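You operate a simulated robot arm through the tools that you are given. There is no shell and no other tool. Be economical: measure what you need, move in short steps, check, and stop when the job is done.

You are at the controls of a simulated two-armed robot. One attempt, no reset.

TASK
Run the load box at 10 amps off the blue wall socket with the yellow lead.
Fine: red wall switch off first; the blue plug next to the yellow tester goes into the load box, then the other into the wall; switch on last.

It is judged by the outcome, as a careful person would: the job done as asked, and still so three seconds after it is handed in. It fails if anything else is knocked over, pushed out of place, dropped, spilled or broken.

THE ROBOT
Two 6-joint arms with two-finger parallel grippers on one trunk, on a base that drives. Base frame: it is fixed to the floor where the robot stands at the start and does not move with it; the origin is under the middle of the robot, x ahead of it, y to its left, z up; the surface under the hand at the start is at about z = 0.8. Lengths are in m, angles in degrees, forces in N, time in s.
The left shoulder is at the start at [0.08, 0.216, 1.545], the right one opposite. With the tool pointing down near the work surface each hand reaches from about 0.1 to 0.68 m from the robot's upright axis, wherever it stands, measured 20 degrees to its own side. Places, roughly: amps knob [0.7, 0.1, 0.9]; blue wall socket [0.9, -0.1, 1.3]; blue wall socket flap [0.9, -0.1, 1.3]; red wall switch [0.9, 0, 1.4]; socket flap of the load box [0.7, 0.3, 1]. Payload 3.43 kg a hand.
Tool frame (each hand has its own): the origin (TCP) lies between the finger pads and is the grasp point; the fingertips stand 0.03 m ahead of it; z points along the fingers, y is the line along which they close. The gripper opens to 0.094 m. The fingers are 0.028 m wide and 0.01 m thick; the gripper's body (0.05 by 0.096 m) begins 0.055 m behind the TCP.
Orientation is told as [roll, pitch, yaw] about the base's x, y, z axes, in that order, counted from this pose: with the fingers straight down and closing along the base's y, the tool's x points along the base's -x, its y along +y and its z along -z.

THE INTERFACE
- The arms move only by the tool play_rows. It takes "left_commands", "right_commands" or both (then of equal length, played together; a hand with none holds still); each is a list of rows, each a list of 7 numbers: the gripper command, from -1 (shut) to 1 (fully open), values between in proportion, then the shift along the base's x, y, z in m, then the turn, a rotation vector about the base's x, y, z in degrees. In form: [[fingers, tx, ty, tz, wx, wy, wz], ...]. A call has 1 to 20 rows; each row is the pose to reach, as a shift and turn from the pose commanded when the call began. Rows are played at 5 a second. More than 0.05 m and 8.6 degrees between two rows, or a gripper value outside its range, and nothing of the call is played. Where a pose cannot be reached the arm comes as near as it can. A force on the tool above 90 N (or 10 N above the force at the start of the call, whichever is more), or a blocked arm, ends the call early, and 0.2 s more pass. The fingers move at their own pace (about 0.072 m/s each) and stop on an object; they squeeze with about 44 N. The grip force told is the motor's: it shows also when the fingers shut on nothing. Time passes only in rows, and 0.2 s behind the last, so rows that repeat a pose let the fingers close. It gives the time, the measured TCP pose, the force on the tool (base axes), the opening and the grip force at its end, in the units of the frame above (readings bear some noise), with the torque about the TCP (base axes, N m) and any sound that the robot's microphone picked up.
- Cameras (640 x 400 px; columns grow to the right, rows downward): "scene" is now at [0.1121, 0.0051, 1.7102]; the picture's right is [0.08, -1.00, 0.00], its down [-0.68, -0.05, -0.73] and it looks along [0.73, 0.06, -0.68] (base axes); focal length 288 px, centre (320, 200). "left" rides on the left gripper at [0.076, -0.014, -0.102] in its tool frame; the picture's right is [0.18, 0.98, 0.00], its down [-0.75, 0.14, -0.64] and it looks along [-0.63, 0.12, 0.77] (tool axes); focal length 243 px, centre (320, 200). "right" rides on the right gripper at [0.076, 0.014, -0.102] in its tool frame; the picture's right is [-0.18, 0.98, 0.00], its down [-0.75, -0.14, -0.64] and it looks along [-0.63, -0.12, 0.77] (tool axes); focal length 243 px, centre (320, 200). There is no depth. A picture from a camera that has moved, and an enlarged one, comes with that camera's place and axes in the base frame and with its lens.
- get_image(camera): a new picture of that camera. It takes no simulated time.
- lift_body(by): slides the trunk up (or, below 0, down) by that many m; the arms and the scene camera ride with it, the base frame stays. It gives what a move gives, with no picture.
- roll_base(legs): drives the robot by 1 to 6 legs, each [ahead, left, turn to the left] in m, m and degrees, along the robot's own axes; the way and the turn of a leg run together, so that a leg with both is an arc; at most 1.5 m and 180 degrees a leg. The arms and the cameras ride along, it lands a little off, and it stops where it bumps. It gives what a move gives.
- turn_head(pan, tilt): turns the head with the scene camera to pan (to the left, within 86 degrees either way) and tilt (down, from -29 to 69), counted from straight ahead of the robot. It gives what a move gives.
- inspect(camera, box): a new picture of the part [left, top, right, bottom] of that camera's present view, enlarged. It takes no simulated time.
- finish_job(): hands the job in; it is judged then, once.

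Go step by step. Nothing tells you exact positions but the pictures and the camera data: compare them with the known pose of the tool, close in by small moves and look again before you grip or let go. The budget is 120 turns and 88 pictures, counting those below and the enlarged ones. Unless the task says otherwise, let go and move clear before handing in.

The tools are called after "Emit:" by a JSON object that holds its "name" and its "arguments". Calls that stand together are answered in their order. play_rows: Moves the arms, as the interface text tells. Its arguments: {"type":"object","properties":{"left_commands":{"type":"array"},"right_commands":{"type":"array"}},"required":[]} The other tools are called the same way: lift_body (by) slides the trunk up or down; roll_base (legs) drives the base; turn_head (pan, tilt) turns the head that bears the scene camera; get_image (camera) takes a picture; inspect (camera, box) takes an enlarged picture of a part of a camera's view; finish_job () hands the job in.

At the start:

```text
time_s: 0.0
left_eef_pos: [0.5874, 0.2492, 0.9997]
left_orientation: [-0.1, 0.0, 0.0]
left_ft_force: [-0.2, -0.1, -1.0]
left_wrist_torque: [0.0, 0.02, -0.03]
left_width: 0.0942
left_gripper_force: 0.0
right_eef_pos: [0.6343, -0.1938, 0.9999]
right_orientation: [0.0, 0.0, 0.1]
right_ft_force: [-0.3, 0.2, -1.1]
right_wrist_torque: [0.03, -0.01, -0.01]
right_width: 0.0938
right_gripper_force: 0.0
trunk travel left (down, up): [-0.775, 0.065]
robot x, y, heading: [-0.001, -0.0034, 0.2]
head pan, tilt: [4.5, 43.0]
```

scene: 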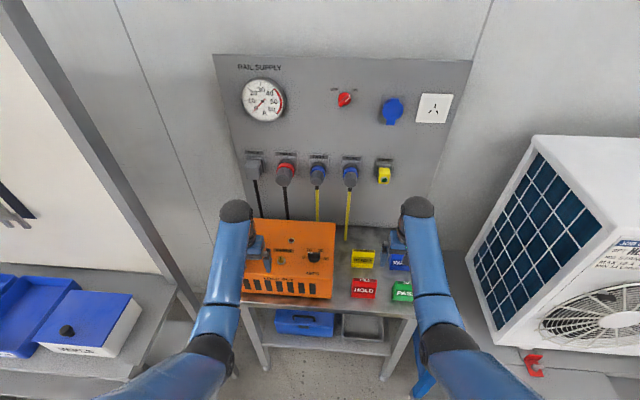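
right: 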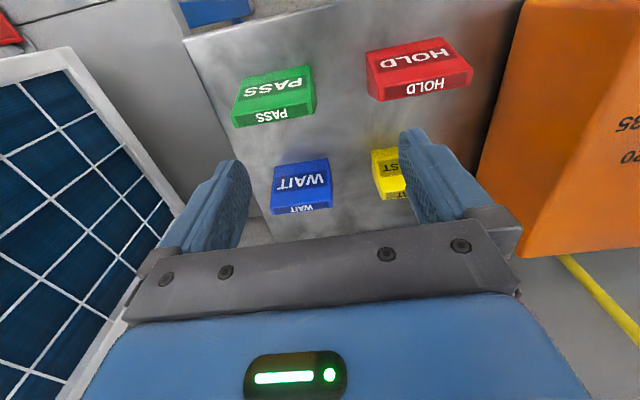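
left: 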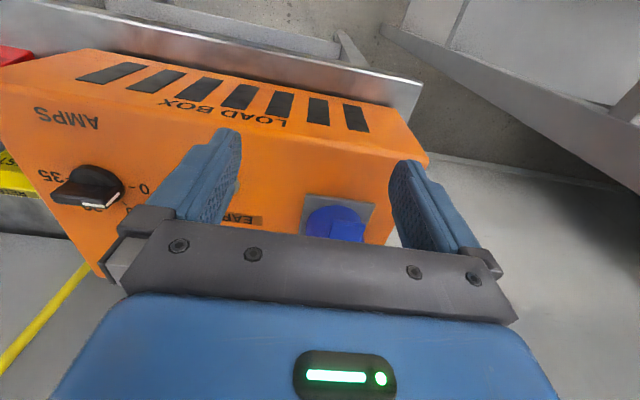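

I see a wall panel with a gauge, red switch, blue socket and a rail of plugs, and an orange load box on a bench. I'll look closer at the panel and the load box first.

Emit:
{"name": "inspect", "arguments": {"camera": "scene", "box": [220, 60, 480, 222]}}

Emit:
{"name": "inspect", "arguments": {"camera": "scene", "box": [220, 200, 440, 338]}}

```text
2.46 times, centred on (350, 141) of scene
camera zoom: at [0.1121, 0.0051, 1.7102], right [0.08, -1.0, 0.0], down [-0.68, -0.05, -0.73], along [0.73, 0.06, -0.68], focal length 709 px, centre (246, 345)
```

zoom: 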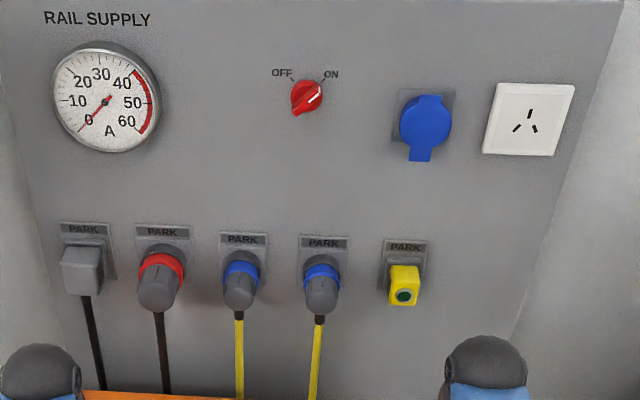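

```text
2.90 times, centred on (330, 269) of scene
camera zoom: at [0.1121, 0.0051, 1.7102], right [0.08, -1.0, 0.0], down [-0.68, -0.05, -0.73], along [0.73, 0.06, -0.68], focal length 835 px, centre (291, 0)
```

zoom: 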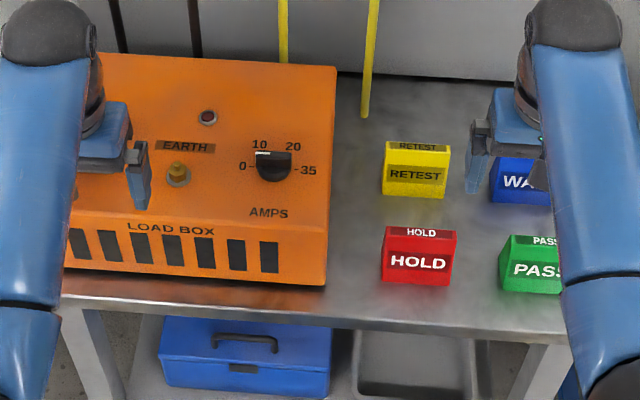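

Knob pointer seems close to 10 already; the two blue plugs with yellow cables are parked at about y=0.07 and y=-0.03, z=1.13. I'll raise both hands and pitch them to face the wall, so that the load box socket shows and the wrist cameras see the panel.

Emit:
{"name": "play_rows", "arguments": {"left_commands": [[1, -0.015, 0.01, 0.025, 0, -8, 0], [1, -0.03, 0.02, 0.05, 0, -16, 0], [1, -0.045, 0.03, 0.075, 0, -24, 0], [1, -0.06, 0.04, 0.1, 0, -32, 0], [1, -0.075, 0.05, 0.125, 0, -40, 0], [1, -0.09, 0.06, 0.15, 0, -48, 0], [1, -0.1, 0.07, 0.175, 0, -56, 0], [1, -0.11, 0.08, 0.2, 0, -64, 0], [1, -0.12, 0.09, 0.2, 0, -72, 0], [1, -0.12, 0.1, 0.2, 0, -80, 0], [1, -0.12, 0.1, 0.2, 0, -88, 0], [1, -0.12, 0.1, 0.2, 0, -90, 0]], "right_commands": [[1, -0.015, 0, 0.025, 0, -8, 0], [1, -0.03, 0, 0.05, 0, -16, 0], [1, -0.045, 0, 0.075, 0, -24, 0], [1, -0.06, 0, 0.1, 0, -32, 0], [1, -0.075, 0, 0.125, 0, -40, 0], [1, -0.09, 0, 0.15, 0, -48, 0], [1, -0.1, 0, 0.175, 0, -56, 0], [1, -0.11, 0, 0.2, 0, -64, 0], [1, -0.12, 0, 0.2, 0, -72, 0], [1, -0.12, 0, 0.2, 0, -80, 0], [1, -0.12, 0, 0.2, 0, -88, 0], [1, -0.12, 0, 0.2, 0, -90, 0]]}}

Emit:
{"name": "get_image", "arguments": {"camera": "right"}}

Emit:
{"name": "get_image", "arguments": {"camera": "scene"}}

Emit:
{"name": "get_image", "arguments": {"camera": "left"}}

```text
time_s: 2.6
left_eef_pos: [0.4688, 0.3487, 1.2021]
left_orientation: [146.7, -89.4, -146.8]
left_ft_force: [0.2, 0.1, 0.0]
left_wrist_torque: [-0.06, -0.01, 0.0]
left_width: 0.0939
left_gripper_force: 0.1
right_eef_pos: [0.5151, -0.1935, 1.1979]
right_orientation: [172.9, -89.9, -173.0]
right_ft_force: [0.4, 0.4, 0.0]
right_wrist_torque: [0.01, 0.01, 0.0]
right_width: 0.0941
right_gripper_force: 0.1
trunk travel left (down, up): [-0.775, 0.065]
robot x, y, heading: [0.0022, -0.0011, 0.2]
head pan, tilt: [4.5, 43.0]
```

```text
82 pictures are left
camera right: at [0.4113, -0.1803, 1.1231], right [0.0, 0.98, 0.18], down [-0.64, -0.14, 0.75], along [0.77, -0.12, 0.63], focal length 243 px, centre (320, 200)
```

right: 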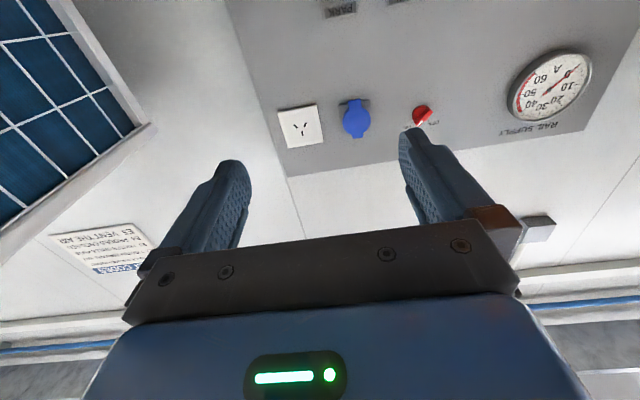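

```text
81 pictures are left
camera scene: at [0.1116, 0.0051, 1.7099], right [0.08, -1.0, 0.0], down [-0.68, -0.05, -0.73], along [0.73, 0.06, -0.68], focal length 288 px, centre (320, 200)
```

scene: 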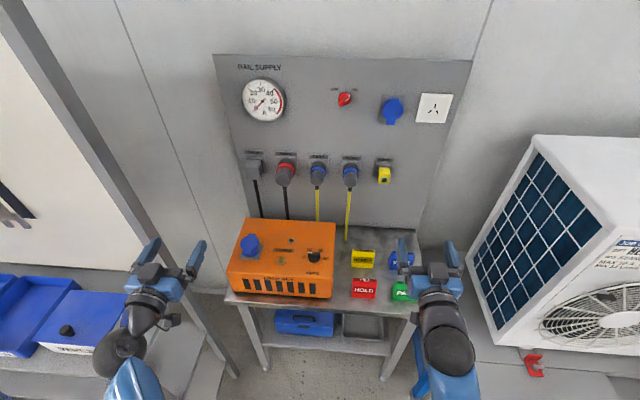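

```text
80 pictures are left
camera left: at [0.3668, 0.3358, 1.1249], right [0.0, 0.98, -0.18], down [-0.65, 0.14, 0.75], along [0.76, 0.12, 0.64], focal length 243 px, centre (320, 200)
```

left: 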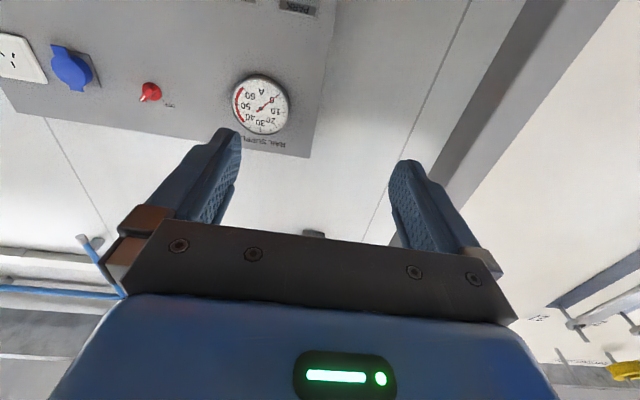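

Both hands now face the wall. I triangulate the blue wall socket flap at about (0.917,-0.14,1.33) and red switch at (0.925,-0.005,1.355). Next I level the head for a closer look at switch and plugs.

Emit:
{"name": "turn_head", "arguments": {"pan": 0, "tilt": 27}}

Emit:
{"name": "inspect", "arguments": {"camera": "scene", "box": [260, 150, 420, 250]}}

Emit:
{"name": "inspect", "arguments": {"camera": "scene", "box": [200, 240, 420, 378]}}

```text
time_s: 3.4
left_eef_pos: [0.4683, 0.3494, 1.202]
left_orientation: [143.1, -89.6, -143.0]
left_ft_force: [-0.7, 0.3, 1.0]
left_wrist_torque: [0.03, 0.01, -0.01]
left_width: 0.0939
left_gripper_force: 0.0
right_eef_pos: [0.5148, -0.193, 1.2]
right_orientation: [-1.2, -90.0, 1.1]
right_ft_force: [-0.1, -0.2, 0.1]
right_wrist_torque: [0.01, 0.03, -0.03]
right_width: 0.0942
right_gripper_force: 0.1
trunk travel left (down, up): [-0.775, 0.065]
robot x, y, heading: [0.0011, 0.0042, 0.0]
head pan, tilt: [0.0, 27.0]
```

```text
4.00 times, centred on (340, 200) of scene
camera zoom: at [0.1206, -0.0013, 1.7348], right [0.0, -1.0, 0.0], down [-0.45, 0.0, -0.89], along [0.89, 0.0, -0.45], focal length 1152 px, centre (240, 200)
```

zoom: 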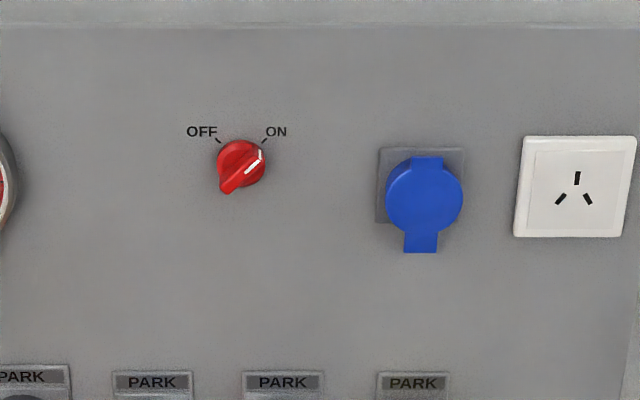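

```text
2.90 times, centred on (310, 309) of scene
camera zoom: at [0.1206, -0.0013, 1.7348], right [0.0, -1.0, 0.0], down [-0.45, 0.0, -0.89], along [0.89, 0.0, -0.45], focal length 835 px, centre (349, -116)
```

zoom: 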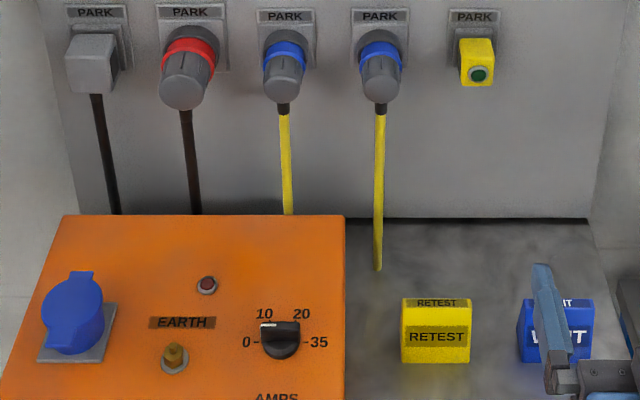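

The switch handle stands at ON (45° right); it must turn 90° counter-clockwise to OFF. I bring the right hand before it, rolled +45° so the fingers straddle the handle.

Emit:
{"name": "play_rows", "arguments": {"right_commands": [[1, 0.02, 0.02, 0.02, 5, 0, 0], [1, 0.04, 0.04, 0.04, 10, 0, 0], [1, 0.065, 0.06, 0.06, 15, 0, 0], [1, 0.09, 0.08, 0.08, 20, 0, 0], [1, 0.12, 0.1, 0.1, 25, 0, 0], [1, 0.15, 0.12, 0.115, 30, 0, 0], [1, 0.18, 0.14, 0.13, 35, 0, 0], [1, 0.21, 0.16, 0.145, 40, 0, 0], [1, 0.235, 0.18, 0.155, 45, 0, 0], [0.6, 0.26, 0.189, 0.157, 45, 0, 0], [0.4, 0.285, 0.189, 0.157, 45, 0, 0]]}}

Emit:
{"name": "get_image", "arguments": {"camera": "right"}}

Emit:
{"name": "get_image", "arguments": {"camera": "scene"}}

```text
time_s: 5.8
left_eef_pos: [0.4684, 0.3491, 1.2017]
left_orientation: [137.1, -89.8, -137.1]
left_ft_force: [-0.1, 0.6, -0.2]
left_wrist_torque: [0.02, -0.02, 0.02]
left_width: 0.0939
left_gripper_force: 0.1
right_eef_pos: [0.7993, -0.0048, 1.357]
right_orientation: [90.0, -45.0, -89.9]
right_ft_force: [-0.6, 0.2, 0.2]
right_wrist_torque: [-0.03, 0.04, -0.02]
right_width: 0.0657
right_gripper_force: 0.0
trunk travel left (down, up): [-0.775, 0.065]
robot x, y, heading: [-0.0028, 0.0016, -0.0]
head pan, tilt: [0.0, 27.0]
```

```text
77 pictures are left
camera right: at [0.6974, 0.0574, 1.3132], right [0.0, 0.56, 0.83], down [-0.64, -0.63, 0.43], along [0.77, -0.53, 0.36], focal length 243 px, centre (320, 200)
```

right: 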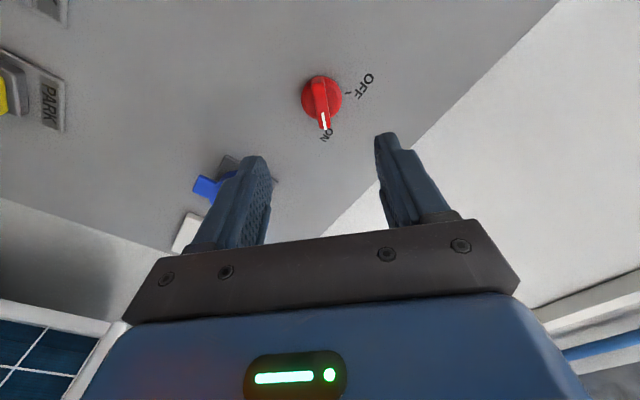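

```text
76 pictures are left
camera scene: at [0.1223, -0.0016, 1.7346], right [0.0, -1.0, 0.0], down [-0.46, 0.0, -0.89], along [0.89, 0.0, -0.46], focal length 288 px, centre (320, 200)
```

scene: 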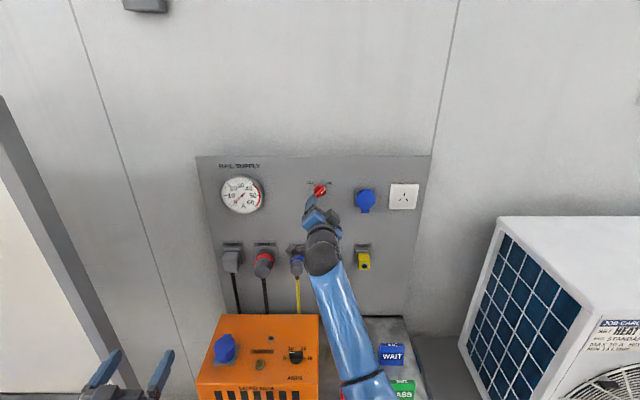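

The hand is aligned within a few mm with the switch (about (0.935,-0.003,1.355)). I advance slowly.

Emit:
{"name": "play_rows", "arguments": {"right_commands": [[0.3, 0.03, 0.002, -0.002, 0, 0, 0], [0.3, 0.06, 0.002, -0.002, 0, 0, 0], [0.3, 0.085, 0.002, -0.002, 0, 0, 0], [0.3, 0.1, 0.002, -0.002, 0, 0, 0]]}}

Emit:
{"name": "get_image", "arguments": {"camera": "right"}}

```text
time_s: 6.8
left_eef_pos: [0.469, 0.3486, 1.2022]
left_orientation: [144.0, -89.5, -144.0]
left_ft_force: [-0.4, -0.1, 0.3]
left_wrist_torque: [-0.03, 0.03, -0.02]
left_width: 0.0943
left_gripper_force: 0.0
right_eef_pos: [0.8998, -0.0044, 1.3536]
right_orientation: [90.1, -45.0, -89.9]
right_ft_force: [0.1, 0.5, -0.5]
right_wrist_torque: [-0.03, -0.05, 0.04]
right_width: 0.0612
right_gripper_force: 0.1
trunk travel left (down, up): [-0.775, 0.065]
robot x, y, heading: [-0.0036, 0.0002, -0.2]
head pan, tilt: [0.0, 27.0]
```

```text
75 pictures are left
camera right: at [0.7968, 0.0593, 1.3104], right [0.0, 0.57, 0.82], down [-0.64, -0.63, 0.43], along [0.77, -0.53, 0.36], focal length 243 px, centre (320, 200)
```

right: 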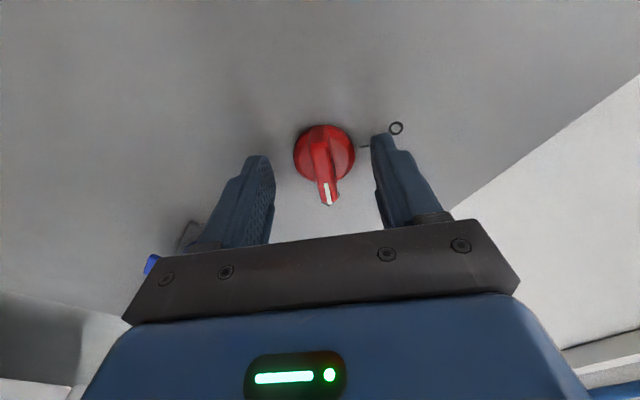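

Fingers straddle the handle; a little further, then close.

Emit:
{"name": "play_rows", "arguments": {"right_commands": [[0.3, 0.006, 0.002, 0, 0, 0, 0], [0.3, 0.012, 0.002, 0, 0, 0, 0]]}}

Emit:
{"name": "get_image", "arguments": {"camera": "right"}}

```text
time_s: 7.4
left_eef_pos: [0.4637, 0.3508, 1.2036]
left_orientation: [160.9, -89.4, -160.9]
left_ft_force: [0.3, 0.7, -0.1]
left_wrist_torque: [0.0, -0.02, 0.0]
left_width: 0.0941
left_gripper_force: 0.0
right_eef_pos: [0.9046, 0.0003, 1.3567]
right_orientation: [90.1, -45.0, -90.0]
right_ft_force: [-25.3, -0.5, -4.8]
right_wrist_torque: [0.46, 0.8, -0.62]
right_width: 0.063
right_gripper_force: 2.5
trunk travel left (down, up): [-0.775, 0.065]
robot x, y, heading: [0.001, -0.0006, -0.3]
head pan, tilt: [0.0, 27.0]
```

```text
74 pictures are left
camera right: at [0.8014, 0.0629, 1.3127], right [0.0, 0.56, 0.83], down [-0.64, -0.63, 0.43], along [0.77, -0.53, 0.36], focal length 243 px, centre (320, 200)
```

right: 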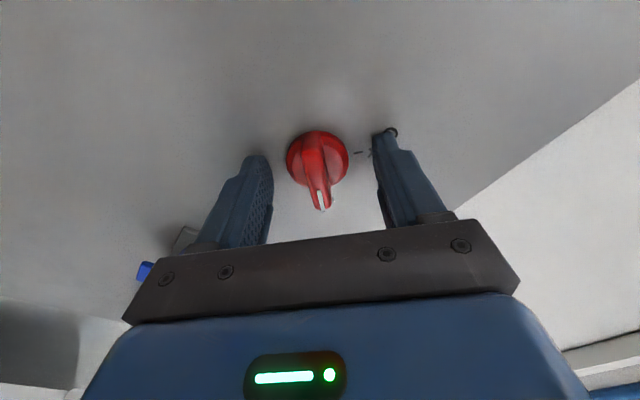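

Tips touched the panel (panel x≈0.936). I back off a bit and close on the handle.

Emit:
{"name": "play_rows", "arguments": {"right_commands": [[0.3, -0.01, 0, 0, 0, 0, 0], [-0.2, -0.01, 0, 0, 0, 0, 0], [-1, -0.01, 0, 0, 0, 0, 0], [-1, -0.01, 0, 0, 0, 0, 0], [-1, -0.01, 0, 0, 0, 0, 0]]}}

Emit:
{"name": "get_image", "arguments": {"camera": "right"}}

```text
time_s: 8.6
left_eef_pos: [0.4679, 0.3489, 1.2014]
left_orientation: [145.9, -89.5, -145.9]
left_ft_force: [-0.3, 0.3, -0.2]
left_wrist_torque: [0.02, 0.02, 0.0]
left_width: 0.0942
left_gripper_force: 0.1
right_eef_pos: [0.9002, -0.0011, 1.3551]
right_orientation: [90.3, -45.1, -90.0]
right_ft_force: [0.6, -0.6, 5.6]
right_wrist_torque: [0.0, -0.67, -1.03]
right_width: 0.0108
right_gripper_force: 44.3
trunk travel left (down, up): [-0.775, 0.065]
robot x, y, heading: [-0.0011, 0.0018, 0.0]
head pan, tilt: [0.0, 27.0]
```

```text
73 pictures are left
camera right: at [0.7977, 0.0613, 1.3121], right [0.0, 0.56, 0.83], down [-0.64, -0.63, 0.43], along [0.77, -0.53, 0.36], focal length 243 px, centre (320, 200)
```

right: 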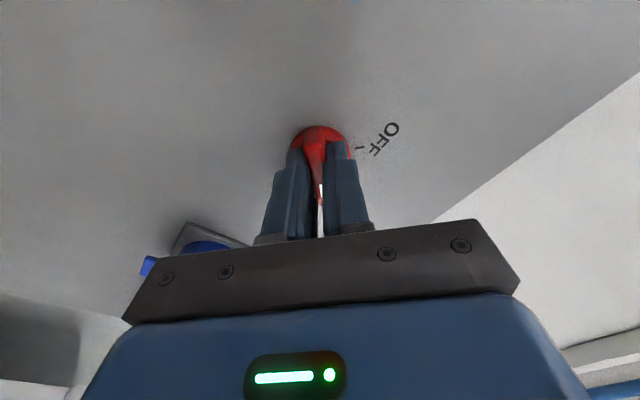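

The handle is gripped (11 mm). Now rotate 90° about -x to OFF.

Emit:
{"name": "play_rows", "arguments": {"right_commands": [[-1, 0, 0, 0, -8, 0, 0], [-1, 0, 0, 0, -16, 0, 0], [-1, 0, 0, 0, -24, 0, 0], [-1, 0, 0, 0, -32, 0, 0], [-1, 0, 0, 0, -40, 0, 0], [-1, 0, 0, 0, -48, 0, 0], [-1, 0, 0, 0, -56, 0, 0], [-1, 0, 0, 0, -64, 0, 0], [-1, 0, 0, 0, -72, 0, 0], [-1, 0, 0, 0, -80, 0, 0], [-1, 0, 0, 0, -88, 0, 0], [-1, 0, 0, 0, -92, 0, 0]]}}

Emit:
{"name": "get_image", "arguments": {"camera": "right"}}

```text
time_s: 11.2
left_eef_pos: [0.4687, 0.3489, 1.2017]
left_orientation: [148.3, -89.6, -148.4]
left_ft_force: [-0.7, 1.0, -0.2]
left_wrist_torque: [0.01, -0.02, 0.01]
left_width: 0.0941
left_gripper_force: 0.1
right_eef_pos: [0.9001, 0.0001, 1.3558]
right_orientation: [-90.2, -43.1, 90.2]
right_ft_force: [4.2, 2.9, 10.4]
right_wrist_torque: [1.36, -0.24, 0.15]
right_width: 0.0109
right_gripper_force: 44.3
trunk travel left (down, up): [-0.775, 0.065]
robot x, y, heading: [0.002, 0.0037, -0.4]
head pan, tilt: [0.0, 27.0]
```

```text
72 pictures are left
camera right: at [0.7977, -0.047, 1.2935], right [0.0, 0.81, -0.59], down [-0.64, 0.45, 0.62], along [0.77, 0.38, 0.52], focal length 243 px, centre (320, 200)
```

right: 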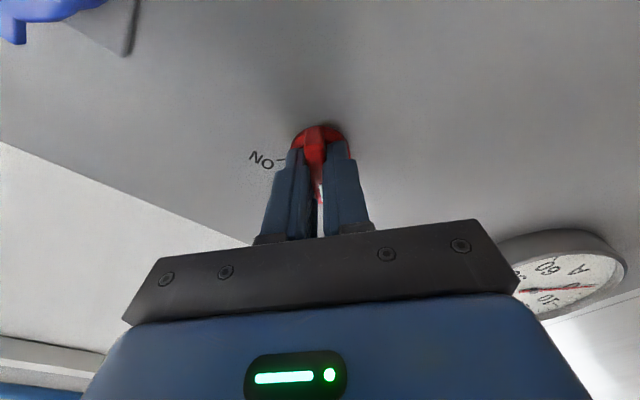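

The switch is turned. I release, back off, and bring the right hand low to look at the parked plugs; meanwhile check the switch.

Emit:
{"name": "play_rows", "arguments": {"right_commands": [[0.2, 0, 0, 0, 0, 0, 0], [0.3, 0, 0, 0, 0, 0, 0], [0.3, -0.03, 0, 0, 0, 0, 0], [0.3, -0.07, 0, 0, 0, 0, 0], [0.3, -0.11, -0.02, 0, 8, 0, 0], [0.3, -0.15, -0.04, -0.01, 16, 0, 0], [0.3, -0.19, -0.06, -0.03, 24, 0, 0], [0.3, -0.23, -0.08, -0.06, 32, 0, 0], [0.3, -0.26, -0.1, -0.09, 40, 0, 0], [0.3, -0.28, -0.1, -0.13, 45, 0, 0], [0.3, -0.28, -0.1, -0.17, 45, 0, 0], [0.3, -0.28, -0.1, -0.2, 45, 0, 0]]}}

Emit:
{"name": "inspect", "arguments": {"camera": "scene", "box": [220, 160, 420, 285]}}

Emit:
{"name": "inspect", "arguments": {"camera": "scene", "box": [190, 300, 330, 388]}}

Emit:
{"name": "get_image", "arguments": {"camera": "right"}}

```text
refused: row 8 steps farther than a row can; nothing moved
```

```text
3.20 times, centred on (320, 222) of scene
camera zoom: at [0.1198, -0.0008, 1.7348], right [0.0, -1.0, 0.0], down [-0.45, 0.0, -0.89], along [0.89, 0.0, -0.45], focal length 922 px, centre (320, 128)
```

zoom: 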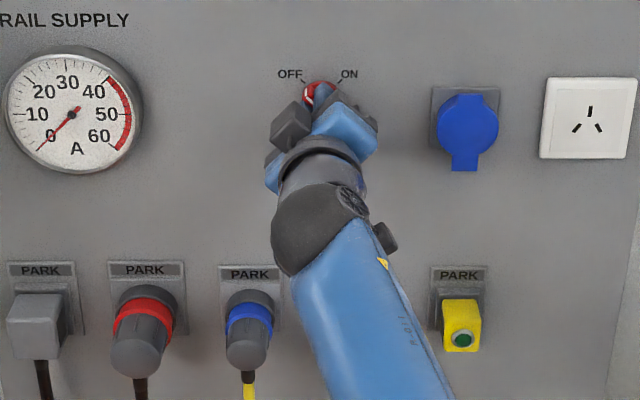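

```text
4.55 times, centred on (260, 344) of scene
camera zoom: at [0.1198, -0.0008, 1.7348], right [0.0, -1.0, 0.0], down [-0.45, 0.0, -0.89], along [0.89, 0.0, -0.45], focal length 1309 px, centre (593, -454)
```

zoom: 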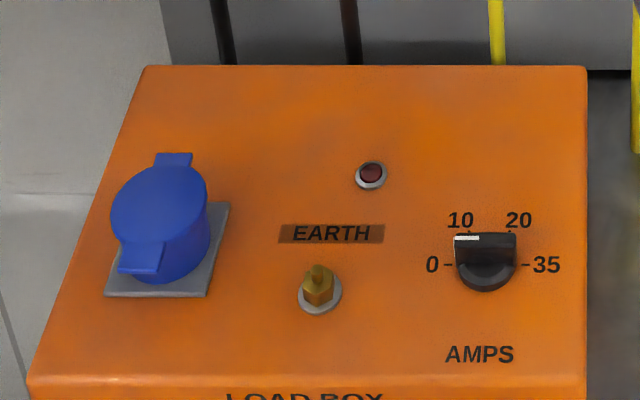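

```text
69 pictures are left
camera right: at [0.7977, -0.047, 1.2935], right [0.0, 0.81, -0.59], down [-0.64, 0.45, 0.62], along [0.77, 0.38, 0.52], focal length 243 px, centre (320, 200)
```

right: 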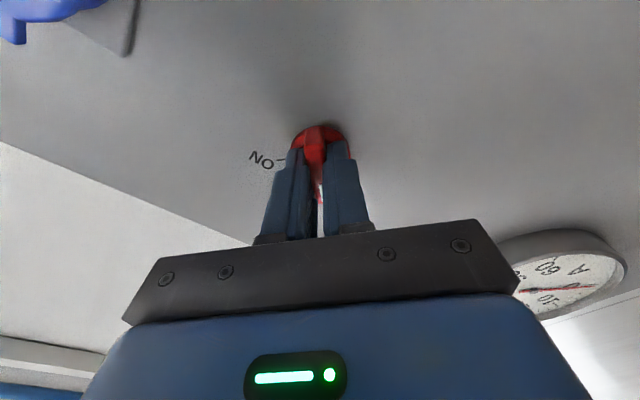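

The gauge reads 0 and the switch sits at OFF. The amps pointer sits at 0, so it needs about 60° clockwise to 10. Releasing the switch and backing off now.

Emit:
{"name": "play_rows", "arguments": {"right_commands": [[0.2, 0, 0, 0, 0, 0, 0], [0.3, 0, 0, 0, 0, 0, 0], [0.3, -0.03, 0, 0, 0, 0, 0], [0.3, -0.07, 0, 0, 0, 0, 0], [0.3, -0.11, -0.02, 0, 8, 0, 0], [0.3, -0.15, -0.04, -0.01, 16, 0, 0], [0.3, -0.185, -0.06, -0.03, 24, 0, 0], [0.3, -0.215, -0.08, -0.06, 32, 0, 0], [0.3, -0.245, -0.1, -0.09, 40, 0, 0], [0.3, -0.27, -0.1, -0.13, 45, 0, 0], [0.3, -0.28, -0.1, -0.17, 45, 0, 0], [0.3, -0.28, -0.1, -0.2, 45, 0, 0]]}}

Emit:
{"name": "inspect", "arguments": {"camera": "scene", "box": [220, 160, 420, 285]}}

Emit:
{"name": "get_image", "arguments": {"camera": "right"}}

```text
time_s: 13.8
left_eef_pos: [0.4704, 0.3497, 1.2015]
left_orientation: [139.2, -89.6, -139.2]
left_ft_force: [-0.5, -0.4, -0.6]
left_wrist_torque: [-0.02, -0.02, 0.0]
left_width: 0.094
left_gripper_force: 0.1
right_eef_pos: [0.6216, -0.101, 1.1534]
right_orientation: [-89.3, -88.1, 89.4]
right_ft_force: [0.2, -0.5, -0.4]
right_wrist_torque: [0.01, 0.0, -0.01]
right_width: 0.061
right_gripper_force: 0.2
trunk travel left (down, up): [-0.775, 0.065]
robot x, y, heading: [-0.0033, -0.0007, 0.3]
head pan, tilt: [0.0, 27.0]
```

```text
3.20 times, centred on (320, 222) of scene
camera zoom: at [0.1215, -0.0018, 1.7347], right [0.0, -1.0, 0.0], down [-0.45, 0.0, -0.89], along [0.89, 0.0, -0.45], focal length 922 px, centre (320, 128)
```

zoom: 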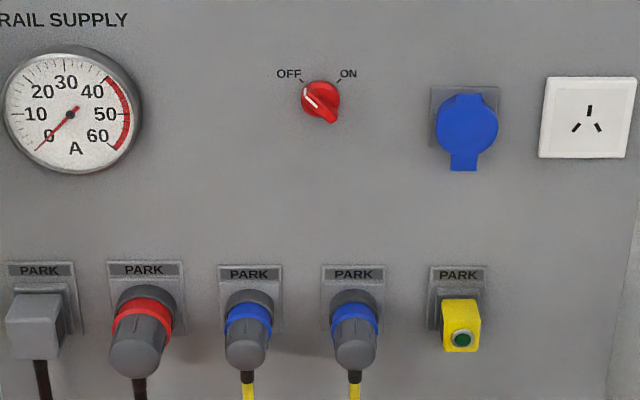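

```text
67 pictures are left
camera right: at [0.5181, -0.0912, 1.078], right [0.0, 0.99, 0.15], down [-0.64, -0.12, 0.76], along [0.77, -0.1, 0.63], focal length 243 px, centre (320, 200)
```

right: 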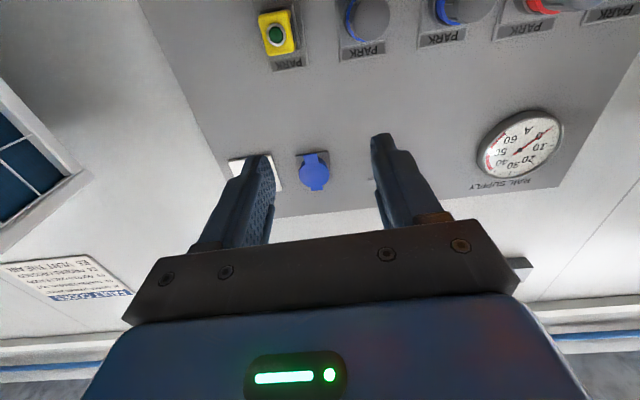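

Switch confirmed at OFF. I lower the right hand a bit for an upward view of the parked plugs to get their axis.

Emit:
{"name": "play_rows", "arguments": {"right_commands": [[0.6, -0.01, 0.02, -0.04, 0, 0, 0], [1, -0.02, 0.04, -0.08, 0, 0, 0], [1, -0.02, 0.06, -0.11, 0, 0, 0]]}}

Emit:
{"name": "get_image", "arguments": {"camera": "right"}}

Emit:
{"name": "inspect", "arguments": {"camera": "right", "box": [210, 60, 450, 210]}}

```text
time_s: 14.6
left_eef_pos: [0.4686, 0.3509, 1.2012]
left_orientation: [143.3, -89.7, -143.3]
left_ft_force: [-0.6, -0.1, 0.7]
left_wrist_torque: [0.03, 0.0, -0.02]
left_width: 0.0941
left_gripper_force: 0.0
right_eef_pos: [0.6015, -0.0407, 1.0458]
right_orientation: [-89.4, -88.0, 89.4]
right_ft_force: [0.8, 0.8, 0.3]
right_wrist_torque: [0.03, 0.02, 0.0]
right_width: 0.094
right_gripper_force: 0.1
trunk travel left (down, up): [-0.775, 0.065]
robot x, y, heading: [-0.0008, -0.0021, -0.0]
head pan, tilt: [0.0, 27.0]
```

```text
66 pictures are left
camera right: at [0.4985, -0.0304, 0.97], right [0.0, 0.99, 0.15], down [-0.64, -0.11, 0.76], along [0.77, -0.1, 0.63], focal length 243 px, centre (320, 200)
```

right: 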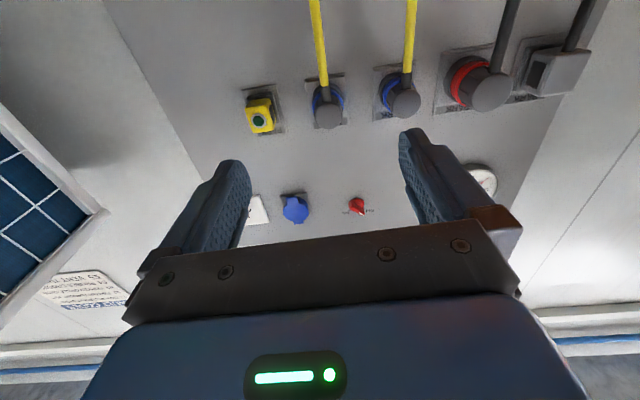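

```text
2.67 times, centred on (330, 135) of right
camera zoom: at [0.4985, -0.0304, 0.97], right [0.0, 0.99, 0.15], down [-0.64, -0.11, 0.76], along [0.77, -0.1, 0.63], focal length 647 px, centre (293, 373)
```

zoom: 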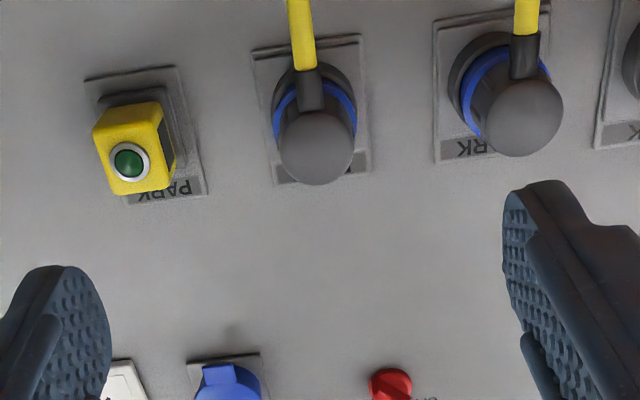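

Parked plugs are horizontal: the right one's axis is at y≈-0.039, z≈1.103 (rear end x≈0.856), the other at y≈0.073. Cables leave downward at the rear. I'll look down at the base and bench, as the load box likely needs the base closer.

Emit:
{"name": "turn_head", "arguments": {"pan": 15, "tilt": 60}}

Emit:
{"name": "get_image", "arguments": {"camera": "scene"}}

```text
time_s: 15.6
left_eef_pos: [0.4679, 0.3506, 1.202]
left_orientation: [144.0, -89.6, -144.2]
left_ft_force: [0.7, 0.1, 1.0]
left_wrist_torque: [-0.01, -0.03, -0.02]
left_width: 0.094
left_gripper_force: 0.0
right_eef_pos: [0.5997, -0.0412, 1.047]
right_orientation: [-90.0, -88.1, 90.0]
right_ft_force: [-0.4, -0.3, 1.2]
right_wrist_torque: [0.0, 0.0, 0.0]
right_width: 0.094
right_gripper_force: 0.2
trunk travel left (down, up): [-0.775, 0.065]
robot x, y, heading: [0.0009, -0.0009, -0.2]
head pan, tilt: [15.0, 60.0]
```

```text
64 pictures are left
camera scene: at [0.0934, 0.0159, 1.6879], right [0.26, -0.97, 0.0], down [-0.84, -0.22, -0.5], along [0.48, 0.13, -0.87], focal length 288 px, centre (320, 200)
```

scene: 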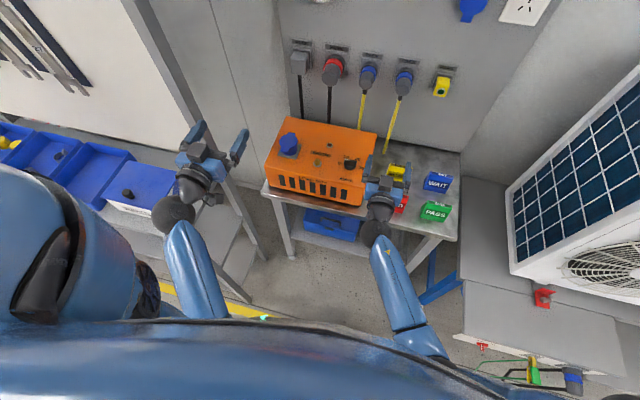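

There's room ahead of the base; I zoom at the load box to refine socket and knob positions.

Emit:
{"name": "inspect", "arguments": {"camera": "scene", "box": [260, 110, 388, 190]}}

```text
5.00 times, centred on (324, 150) of scene
camera zoom: at [0.0934, 0.0159, 1.6879], right [0.26, -0.97, 0.0], down [-0.84, -0.22, -0.5], along [0.48, 0.13, -0.87], focal length 1440 px, centre (300, 450)
```

zoom: 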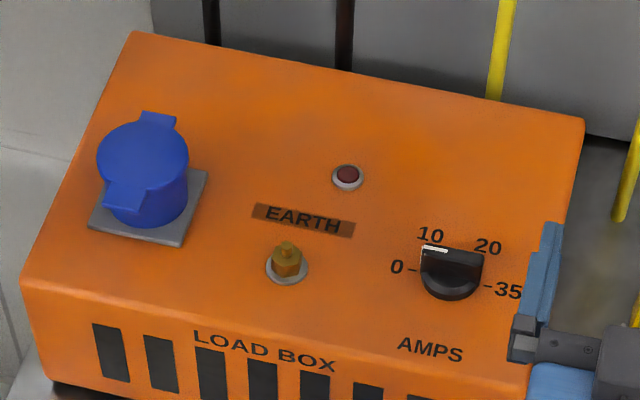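

I fold the hands back (left pointing down again), then drive forward about 0.13 m.

Emit:
{"name": "play_rows", "arguments": {"left_commands": [[1, 0, 0, 0, 0, 8, 0], [1, 0, 0, 0, 0, 16, 0], [1, 0, 0, 0, 0, 24, 0], [1, 0, 0, 0, 0, 32, 0], [1, 0, 0, 0, 0, 40, 0], [1, 0, 0, 0.01, 0, 48, 0], [1, 0, 0, 0.02, 0, 56, 0], [1, 0, 0, 0.03, 0, 64, 0], [1, 0, 0, 0.04, 0, 72, 0], [1, 0, -0.01, 0.05, 0, 80, 0], [1, 0, -0.03, 0.05, 0, 88, 0], [1, 0, -0.05, 0.05, 0, 90, 0]], "right_commands": [[1, -0.02, -0.01, 0.02, 0, 0, 0], [1, -0.04, -0.02, 0.04, 0, 0, 0], [1, -0.06, -0.03, 0.06, 0, 0, 0], [1, -0.08, -0.04, 0.08, 0, 0, 0], [1, -0.1, -0.05, 0.1, 0, 0, 0], [1, -0.1, -0.07, 0.11, 0, 0, 0], [1, -0.1, -0.09, 0.12, 0, 0, 0], [1, -0.1, -0.1, 0.13, 0, 0, 0], [1, -0.1, -0.1, 0.13, 0, 0, 0], [1, -0.1, -0.1, 0.13, 0, 0, 0], [1, -0.1, -0.1, 0.13, 0, 0, 0], [1, -0.1, -0.1, 0.13, 0, 0, 0]]}}

Emit:
{"name": "roll_base", "arguments": {"legs": [[0.13, 0, 0]]}}

Emit:
{"name": "get_image", "arguments": {"camera": "left"}}

```text
time_s: 18.2
left_eef_pos: [0.5585, 0.3228, 1.0303]
left_orientation: [0.2, -0.7, 0.0]
left_ft_force: [0.1, -0.5, 0.9]
left_wrist_torque: [0.03, 0.0, 0.0]
left_width: 0.0939
left_gripper_force: 0.0
left hand out of reach, approached as far as the arm can: row 7, 8, 9, 10, 11, 12
right_eef_pos: [0.501, -0.1413, 1.1746]
right_orientation: [-89.8, -88.0, 89.8]
right_ft_force: [-0.1, 0.5, 0.2]
right_wrist_torque: [0.02, -0.02, 0.04]
right_width: 0.0942
right_gripper_force: 0.0
trunk travel left (down, up): [-0.775, 0.065]
robot x, y, heading: [0.0, 0.0007, 0.2]
head pan, tilt: [15.0, 60.0]
```

```text
time_s: 19.5
left_eef_pos: [0.6841, 0.3253, 1.0311]
left_orientation: [0.1, -0.9, 0.1]
left_ft_force: [-0.5, -0.3, -0.1]
left_wrist_torque: [-0.01, 0.03, 0.01]
left_width: 0.0941
left_gripper_force: 0.2
right_eef_pos: [0.6272, -0.1398, 1.1743]
right_orientation: [-94.5, -88.0, 94.6]
right_ft_force: [-0.7, 0.0, -0.4]
right_wrist_torque: [-0.01, 0.0, 0.01]
right_width: 0.0938
right_gripper_force: 0.0
trunk travel left (down, up): [-0.775, 0.065]
robot x, y, heading: [0.1266, 0.0006, 0.1]
head pan, tilt: [15.0, 60.0]
```

```text
62 pictures are left
camera left: at [0.6056, 0.3096, 1.1324], right [-0.19, 0.98, 0.0], down [0.74, 0.14, 0.65], along [0.64, 0.12, -0.76], focal length 243 px, centre (320, 200)
```

left: 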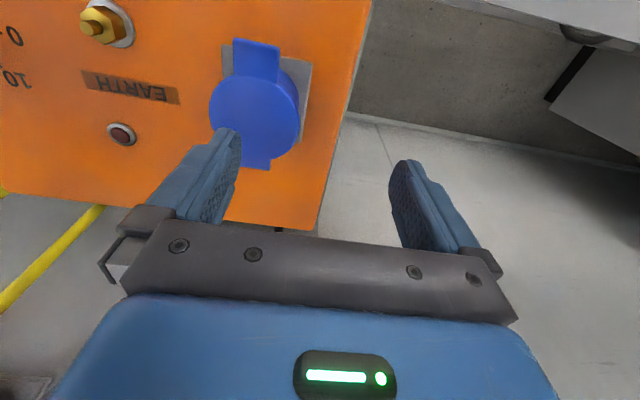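

The lid top of the load box socket is at about (0.676,0.278,0.971), box top z≈0.915, tab toward the robot, hinge on the far side. Zooming to see the tab.

Emit:
{"name": "inspect", "arguments": {"camera": "left", "box": [190, 20, 350, 180]}}

Emit:
{"name": "turn_head", "arguments": {"pan": 25, "tilt": 50}}

Emit:
{"name": "inspect", "arguments": {"camera": "scene", "box": [240, 100, 400, 200]}}

```text
2.50 times, centred on (270, 100) of left
camera zoom: at [0.6056, 0.3096, 1.1324], right [-0.19, 0.98, 0.0], down [0.74, 0.14, 0.65], along [0.64, 0.12, -0.76], focal length 606 px, centre (445, 450)
```

zoom: 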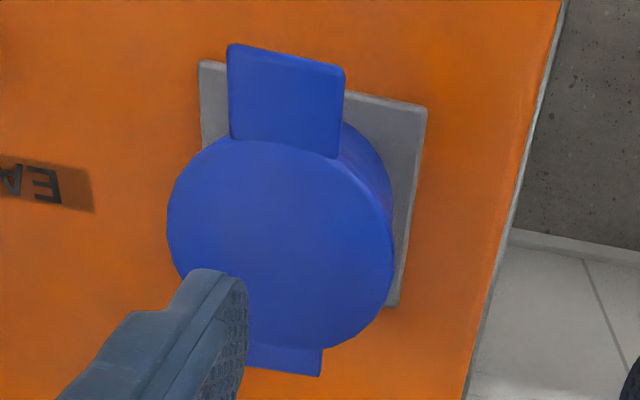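

```text
time_s: 20.2
left_eef_pos: [0.6839, 0.3241, 1.0291]
left_orientation: [0.1, -0.7, 0.2]
left_ft_force: [0.3, -0.1, 0.2]
left_wrist_torque: [-0.04, -0.02, 0.01]
left_width: 0.0943
left_gripper_force: 0.0
right_eef_pos: [0.6295, -0.1404, 1.1742]
right_orientation: [-90.0, -88.0, 89.9]
right_ft_force: [0.5, 0.6, 0.3]
right_wrist_torque: [-0.01, 0.03, 0.03]
right_width: 0.0941
right_gripper_force: 0.1
trunk travel left (down, up): [-0.775, 0.065]
robot x, y, heading: [0.1262, 0.0025, -0.1]
head pan, tilt: [25.0, 50.0]
```

```text
4.00 times, centred on (320, 150) of scene
camera zoom: at [0.2278, 0.0313, 1.7005], right [0.42, -0.91, 0.0], down [-0.69, -0.32, -0.64], along [0.58, 0.27, -0.77], focal length 1152 px, centre (320, 400)
```

zoom: 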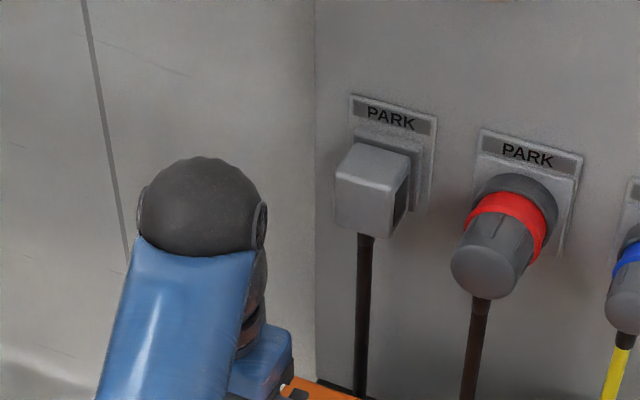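

The lid is ~60 mm wide with a 30 mm tab facing the robot. First I'll set the knob with the left hand; I check that the commanded pose equals the measured one with a null move plus a small rise.

Emit:
{"name": "play_rows", "arguments": {"left_commands": [[1, 0, 0, 0.01, 0, 0, 0]]}}

```text
time_s: 20.6
left_eef_pos: [0.6901, 0.3261, 1.0329]
left_orientation: [0.0, -0.8, 0.1]
left_ft_force: [-0.5, -0.4, -0.9]
left_wrist_torque: [0.04, -0.01, -0.02]
left_width: 0.0939
left_gripper_force: 0.1
left hand out of reach, approached as far as the arm can: row 1
right_eef_pos: [0.6309, -0.1401, 1.1739]
right_orientation: [-89.7, -88.0, 90.0]
right_ft_force: [0.1, -0.4, -0.3]
right_wrist_torque: [0.01, -0.02, -0.04]
right_width: 0.0942
right_gripper_force: 0.0
trunk travel left (down, up): [-0.775, 0.065]
robot x, y, heading: [0.1263, 0.001, 0.1]
head pan, tilt: [25.0, 50.0]
```

Emit:
{"name": "play_rows", "arguments": {"left_commands": [[1, 0, 0, -0.02, 0, 0, 0]]}}

```text
time_s: 21.0
left_eef_pos: [0.6922, 0.3277, 1.011]
left_orientation: [0.0, -0.7, 0.1]
left_ft_force: [0.1, 0.1, 0.3]
left_wrist_torque: [-0.05, -0.01, 0.02]
left_width: 0.094
left_gripper_force: 0.0
right_eef_pos: [0.6312, -0.1391, 1.1729]
right_orientation: [-88.5, -88.1, 88.7]
right_ft_force: [0.1, -0.4, -0.1]
right_wrist_torque: [-0.02, 0.0, -0.03]
right_width: 0.094
right_gripper_force: 0.0
trunk travel left (down, up): [-0.775, 0.065]
robot x, y, heading: [0.1272, 0.0014, -0.1]
head pan, tilt: [25.0, 50.0]
```

Commands are relative to the real pose; z≈1.03 is the ceiling with tool down here, so I raise the trunk 0.06 m to gain headroom.

Emit:
{"name": "lift_body", "arguments": {"by": 0.06}}

Emit:
{"name": "play_rows", "arguments": {"left_commands": [[0.5, -0.005, -0.04, 0, 0, 0, 8], [0.2, -0.01, -0.08, 0, 0, 0, 16], [0.1, -0.015, -0.12, 0, 0, 0, 24], [0, -0.02, -0.16, 0, 0, 0, 32], [0, -0.025, -0.2, 0, 0, 0, 40], [0, -0.025, -0.24, 0, 0, 0, 48], [0, -0.025, -0.26, 0, 0, 0, 56], [0, -0.025, -0.26, 0, 0, 0, 64], [0, -0.025, -0.26, 0, 0, 0, 72], [0, -0.025, -0.26, 0, 0, 0, 80], [0, -0.025, -0.26, 0, 0, 0, 88], [0, -0.025, -0.26, 0, 0, 0, 90]]}}

Emit:
{"name": "get_image", "arguments": {"camera": "left"}}

```text
time_s: 22.0
left_eef_pos: [0.6906, 0.3261, 1.0732]
left_orientation: [0.0, -0.7, 0.0]
left_ft_force: [-0.2, 1.2, 0.0]
left_wrist_torque: [0.0, -0.02, 0.0]
left_width: 0.0941
left_gripper_force: 0.0
right_eef_pos: [0.6308, -0.1411, 1.234]
right_orientation: [-89.2, -88.0, 89.4]
right_ft_force: [0.1, -0.6, 1.3]
right_wrist_torque: [-0.02, -0.01, 0.01]
right_width: 0.0939
right_gripper_force: 0.1
trunk travel left (down, up): [-0.835, 0.005]
robot x, y, heading: [0.1314, 0.0028, 0.1]
head pan, tilt: [25.0, 50.0]
```

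```text
time_s: 24.6
left_eef_pos: [0.6656, 0.0669, 1.0712]
left_orientation: [0.1, -0.7, 90.3]
left_ft_force: [1.1, 0.8, -0.2]
left_wrist_torque: [-0.03, 0.0, 0.02]
left_width: 0.0469
left_gripper_force: 0.0
right_eef_pos: [0.6309, -0.1398, 1.2345]
right_orientation: [-89.3, -88.0, 89.4]
right_ft_force: [-0.2, -0.3, -0.6]
right_wrist_torque: [0.0, -0.01, -0.02]
right_width: 0.0941
right_gripper_force: 0.0
trunk travel left (down, up): [-0.835, 0.005]
robot x, y, heading: [0.1289, -0.0014, 0.3]
head pan, tilt: [25.0, 50.0]
```

```text
59 pictures are left
camera left: at [0.6799, -0.0112, 1.1726], right [-0.98, -0.19, 0.0], down [-0.14, 0.74, 0.65], along [-0.12, 0.64, -0.76], focal length 243 px, centre (320, 200)
```

left: 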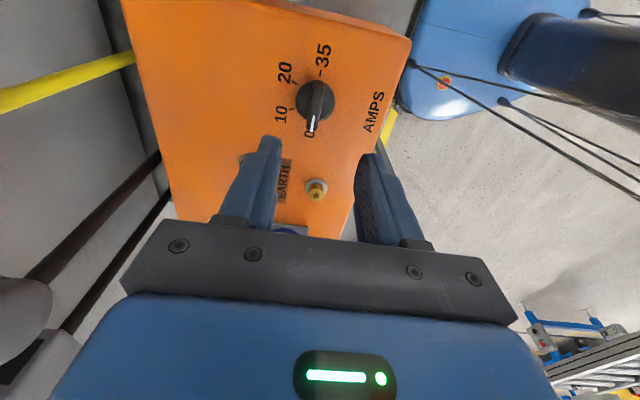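

Knob seen: pointer on 0, centre (0.670,0.068). I descend over it and check.

Emit:
{"name": "play_rows", "arguments": {"left_commands": [[0, 0.004, 0.001, -0.04, 0, 0, 0], [0, 0.004, 0.001, -0.08, 0, 0, 0], [0, 0.004, 0.001, -0.1, 0, 0, 0]]}}

Emit:
{"name": "get_image", "arguments": {"camera": "left"}}

```text
time_s: 25.4
left_eef_pos: [0.669, 0.0671, 0.9714]
left_orientation: [0.1, -0.7, 90.2]
left_ft_force: [0.1, -0.7, -0.5]
left_wrist_torque: [-0.05, 0.01, -0.02]
left_width: 0.047
left_gripper_force: 0.0
right_eef_pos: [0.6309, -0.1403, 1.2335]
right_orientation: [-89.4, -87.9, 89.5]
right_ft_force: [-0.5, -0.1, 1.1]
right_wrist_torque: [0.02, -0.04, 0.02]
right_width: 0.0939
right_gripper_force: 0.1
trunk travel left (down, up): [-0.835, 0.005]
robot x, y, heading: [0.1327, -0.0018, 0.2]
head pan, tilt: [25.0, 50.0]
```

```text
58 pictures are left
camera left: at [0.6834, -0.0112, 1.0731], right [-0.98, -0.19, 0.0], down [-0.14, 0.74, 0.65], along [-0.12, 0.64, -0.76], focal length 243 px, centre (320, 200)
```

left: 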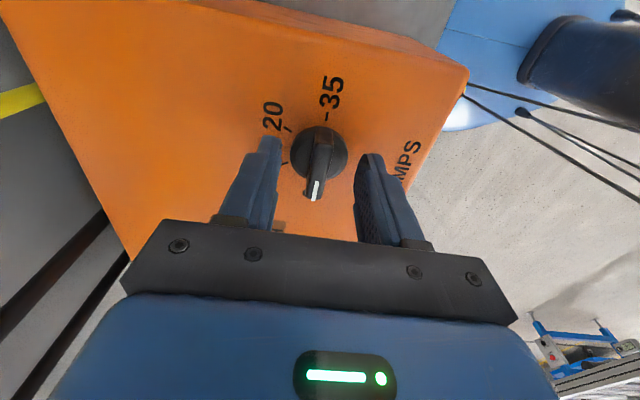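

Aligned. Descend 15 mm, close, and turn -60° about z.

Emit:
{"name": "play_rows", "arguments": {"left_commands": [[0, 0, 0.001, -0.008, 0, 0, 0], [0, 0, 0.001, -0.015, 0, 0, 0], [-1, 0, 0.001, -0.015, 0, 0, 0], [-1, 0, 0.001, -0.015, 0, 0, 0], [-1, 0, 0.001, -0.015, 0, 0, 0], [-1, 0, 0.001, -0.015, 0, 0, -8], [-1, 0, 0.001, -0.015, 0, 0, -16], [-1, 0, 0.001, -0.015, 0, 0, -24], [-1, 0, 0.001, -0.015, 0, 0, -32], [-1, 0, 0.001, -0.015, 0, 0, -40], [-1, 0, 0.001, -0.015, 0, 0, -48], [-1, 0, 0.001, -0.015, 0, 0, -56], [-1, 0, 0.001, -0.015, 0, 0, -60]]}}

Emit:
{"name": "get_image", "arguments": {"camera": "left"}}

```text
time_s: 28.2
left_eef_pos: [0.6672, 0.0693, 0.9604]
left_orientation: [0.0, -1.1, 30.0]
left_ft_force: [0.7, 5.4, 36.6]
left_wrist_torque: [-0.47, 0.79, -0.05]
left_width: 0.0145
left_gripper_force: 44.4
right_eef_pos: [0.626, -0.1389, 1.236]
right_orientation: [-94.7, -88.0, 94.9]
right_ft_force: [0.1, -0.5, 0.2]
right_wrist_torque: [0.0, 0.01, -0.01]
right_width: 0.094
right_gripper_force: 0.1
trunk travel left (down, up): [-0.835, 0.005]
robot x, y, heading: [0.1302, 0.0019, 0.2]
head pan, tilt: [25.0, 50.0]
```

```text
57 pictures are left
camera left: at [0.6072, 0.0172, 1.0611], right [-0.65, 0.76, -0.01], down [0.57, 0.49, 0.66], along [0.5, 0.42, -0.76], focal length 243 px, centre (320, 200)
```

left: 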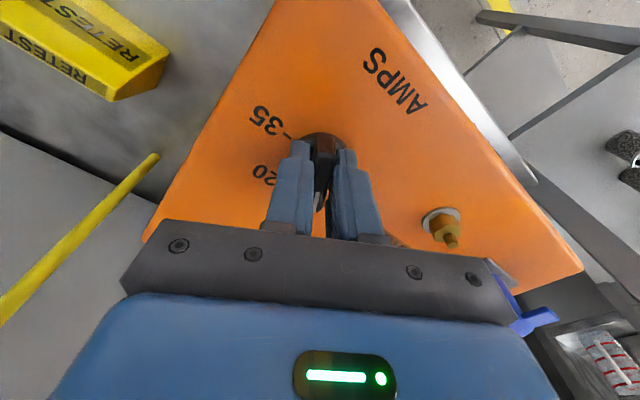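

Turned with a light press on the knob skirt. Release, rise and check the pointer.

Emit:
{"name": "play_rows", "arguments": {"left_commands": [[-1, 0, 0, 0.003, 0, 0, 0], [0, 0, 0, 0.006, 0, 0, 0], [0, 0, 0, 0.006, 0, 0, 0], [0, 0, 0, 0.05, 0, 0, 0], [0, 0, 0, 0.09, 0, 0, 0]]}}

Emit:
{"name": "inspect", "arguments": {"camera": "left", "box": [220, 40, 420, 165]}}

```text
time_s: 29.4
left_eef_pos: [0.67, 0.069, 1.0465]
left_orientation: [0.1, -0.7, 30.1]
left_ft_force: [-1.0, 0.1, -0.2]
left_wrist_torque: [-0.02, 0.02, 0.02]
left_width: 0.0471
left_gripper_force: 0.1
right_eef_pos: [0.629, -0.14, 1.2346]
right_orientation: [-90.9, -88.0, 90.9]
right_ft_force: [-0.1, 0.0, 0.0]
right_wrist_torque: [0.01, -0.03, -0.05]
right_width: 0.0937
right_gripper_force: 0.1
trunk travel left (down, up): [-0.835, 0.005]
robot x, y, heading: [0.1283, -0.0002, 0.0]
head pan, tilt: [25.0, 50.0]
```

```text
3.20 times, centred on (320, 102) of left
camera zoom: at [0.6094, 0.0168, 1.1481], right [-0.65, 0.76, 0.0], down [0.57, 0.5, 0.65], along [0.49, 0.42, -0.76], focal length 776 px, centre (320, 512)
```

zoom: 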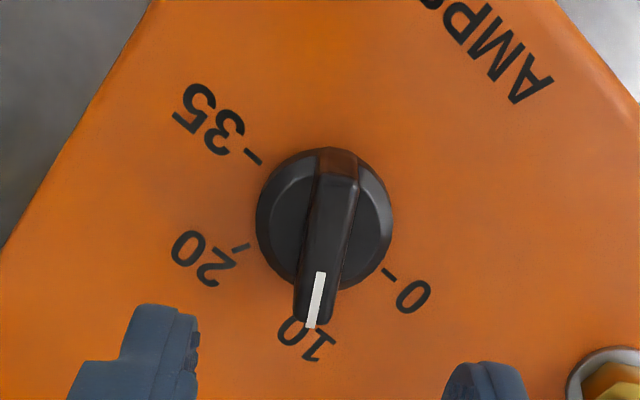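

The pointer is at 10. Now the left hand goes in front of the load box lid, pitched to point forward, to lift the tab from below.

Emit:
{"name": "play_rows", "arguments": {"left_commands": [[-0.5, -0.03, 0.035, 0, 0, 0, -6], [-1, -0.06, 0.07, 0, 0, 0, -12], [-1, -0.08, 0.105, 0, 0, 0, -18], [-1, -0.1, 0.14, 0, 0, 0, -24], [-1, -0.12, 0.175, 0, 0, 0, -30], [-1, -0.13, 0.209, 0, 0, 0, -30]]}}

Emit:
{"name": "play_rows", "arguments": {"left_commands": [[-1, -0.01, 0, 0, 0, -8, 0], [-1, -0.02, 0, 0, 0, -16, 0], [-1, -0.03, 0, 0, 0, -24, 0], [-1, -0.03, 0, 0, 0, -32, 0], [-1, -0.03, 0, 0, 0, -40, 0], [-1, -0.03, 0, 0, 0, -48, 0], [-1, -0.03, 0, 0, 0, -56, 0], [-1, -0.03, 0, 0, 0, -64, 0], [-1, -0.03, 0, 0, 0, -72, 0], [-1, -0.03, 0, 0, 0, -80, 0], [-1, -0.03, 0, 0, 0, -88, 0]]}}

```text
time_s: 30.8
left_eef_pos: [0.5378, 0.2775, 1.0405]
left_orientation: [0.0, -0.9, 0.1]
left_ft_force: [0.4, 0.8, -0.1]
left_wrist_torque: [0.0, -0.03, -0.01]
left_width: 0.0
left_gripper_force: 33.0
left hand out of reach, approached as far as the arm can: row 4, 5, 6
right_eef_pos: [0.6305, -0.1392, 1.2339]
right_orientation: [-90.0, -88.0, 90.2]
right_ft_force: [0.6, -0.8, 0.3]
right_wrist_torque: [-0.01, 0.02, 0.04]
right_width: 0.094
right_gripper_force: 0.1
trunk travel left (down, up): [-0.835, 0.005]
robot x, y, heading: [0.1291, -0.0004, -0.1]
head pan, tilt: [25.0, 50.0]
```

```text
time_s: 32.8
left_eef_pos: [0.5745, 0.2494, 1.0921]
left_orientation: [16.9, -76.3, -25.2]
left_ft_force: [-0.6, 0.2, 0.1]
left_wrist_torque: [0.0, 0.01, -0.02]
left_width: 0.0
left_gripper_force: 32.9
right_eef_pos: [0.6315, -0.1396, 1.2368]
right_orientation: [-90.4, -88.0, 90.5]
right_ft_force: [0.1, -0.4, -0.6]
right_wrist_torque: [-0.02, 0.04, -0.01]
right_width: 0.094
right_gripper_force: 0.0
trunk travel left (down, up): [-0.835, 0.005]
robot x, y, heading: [0.1296, 0.0013, -0.1]
head pan, tilt: [25.0, 50.0]
stopped in row 9 (left hand): the arm was blocked; the commanded pose is now the measured one
```

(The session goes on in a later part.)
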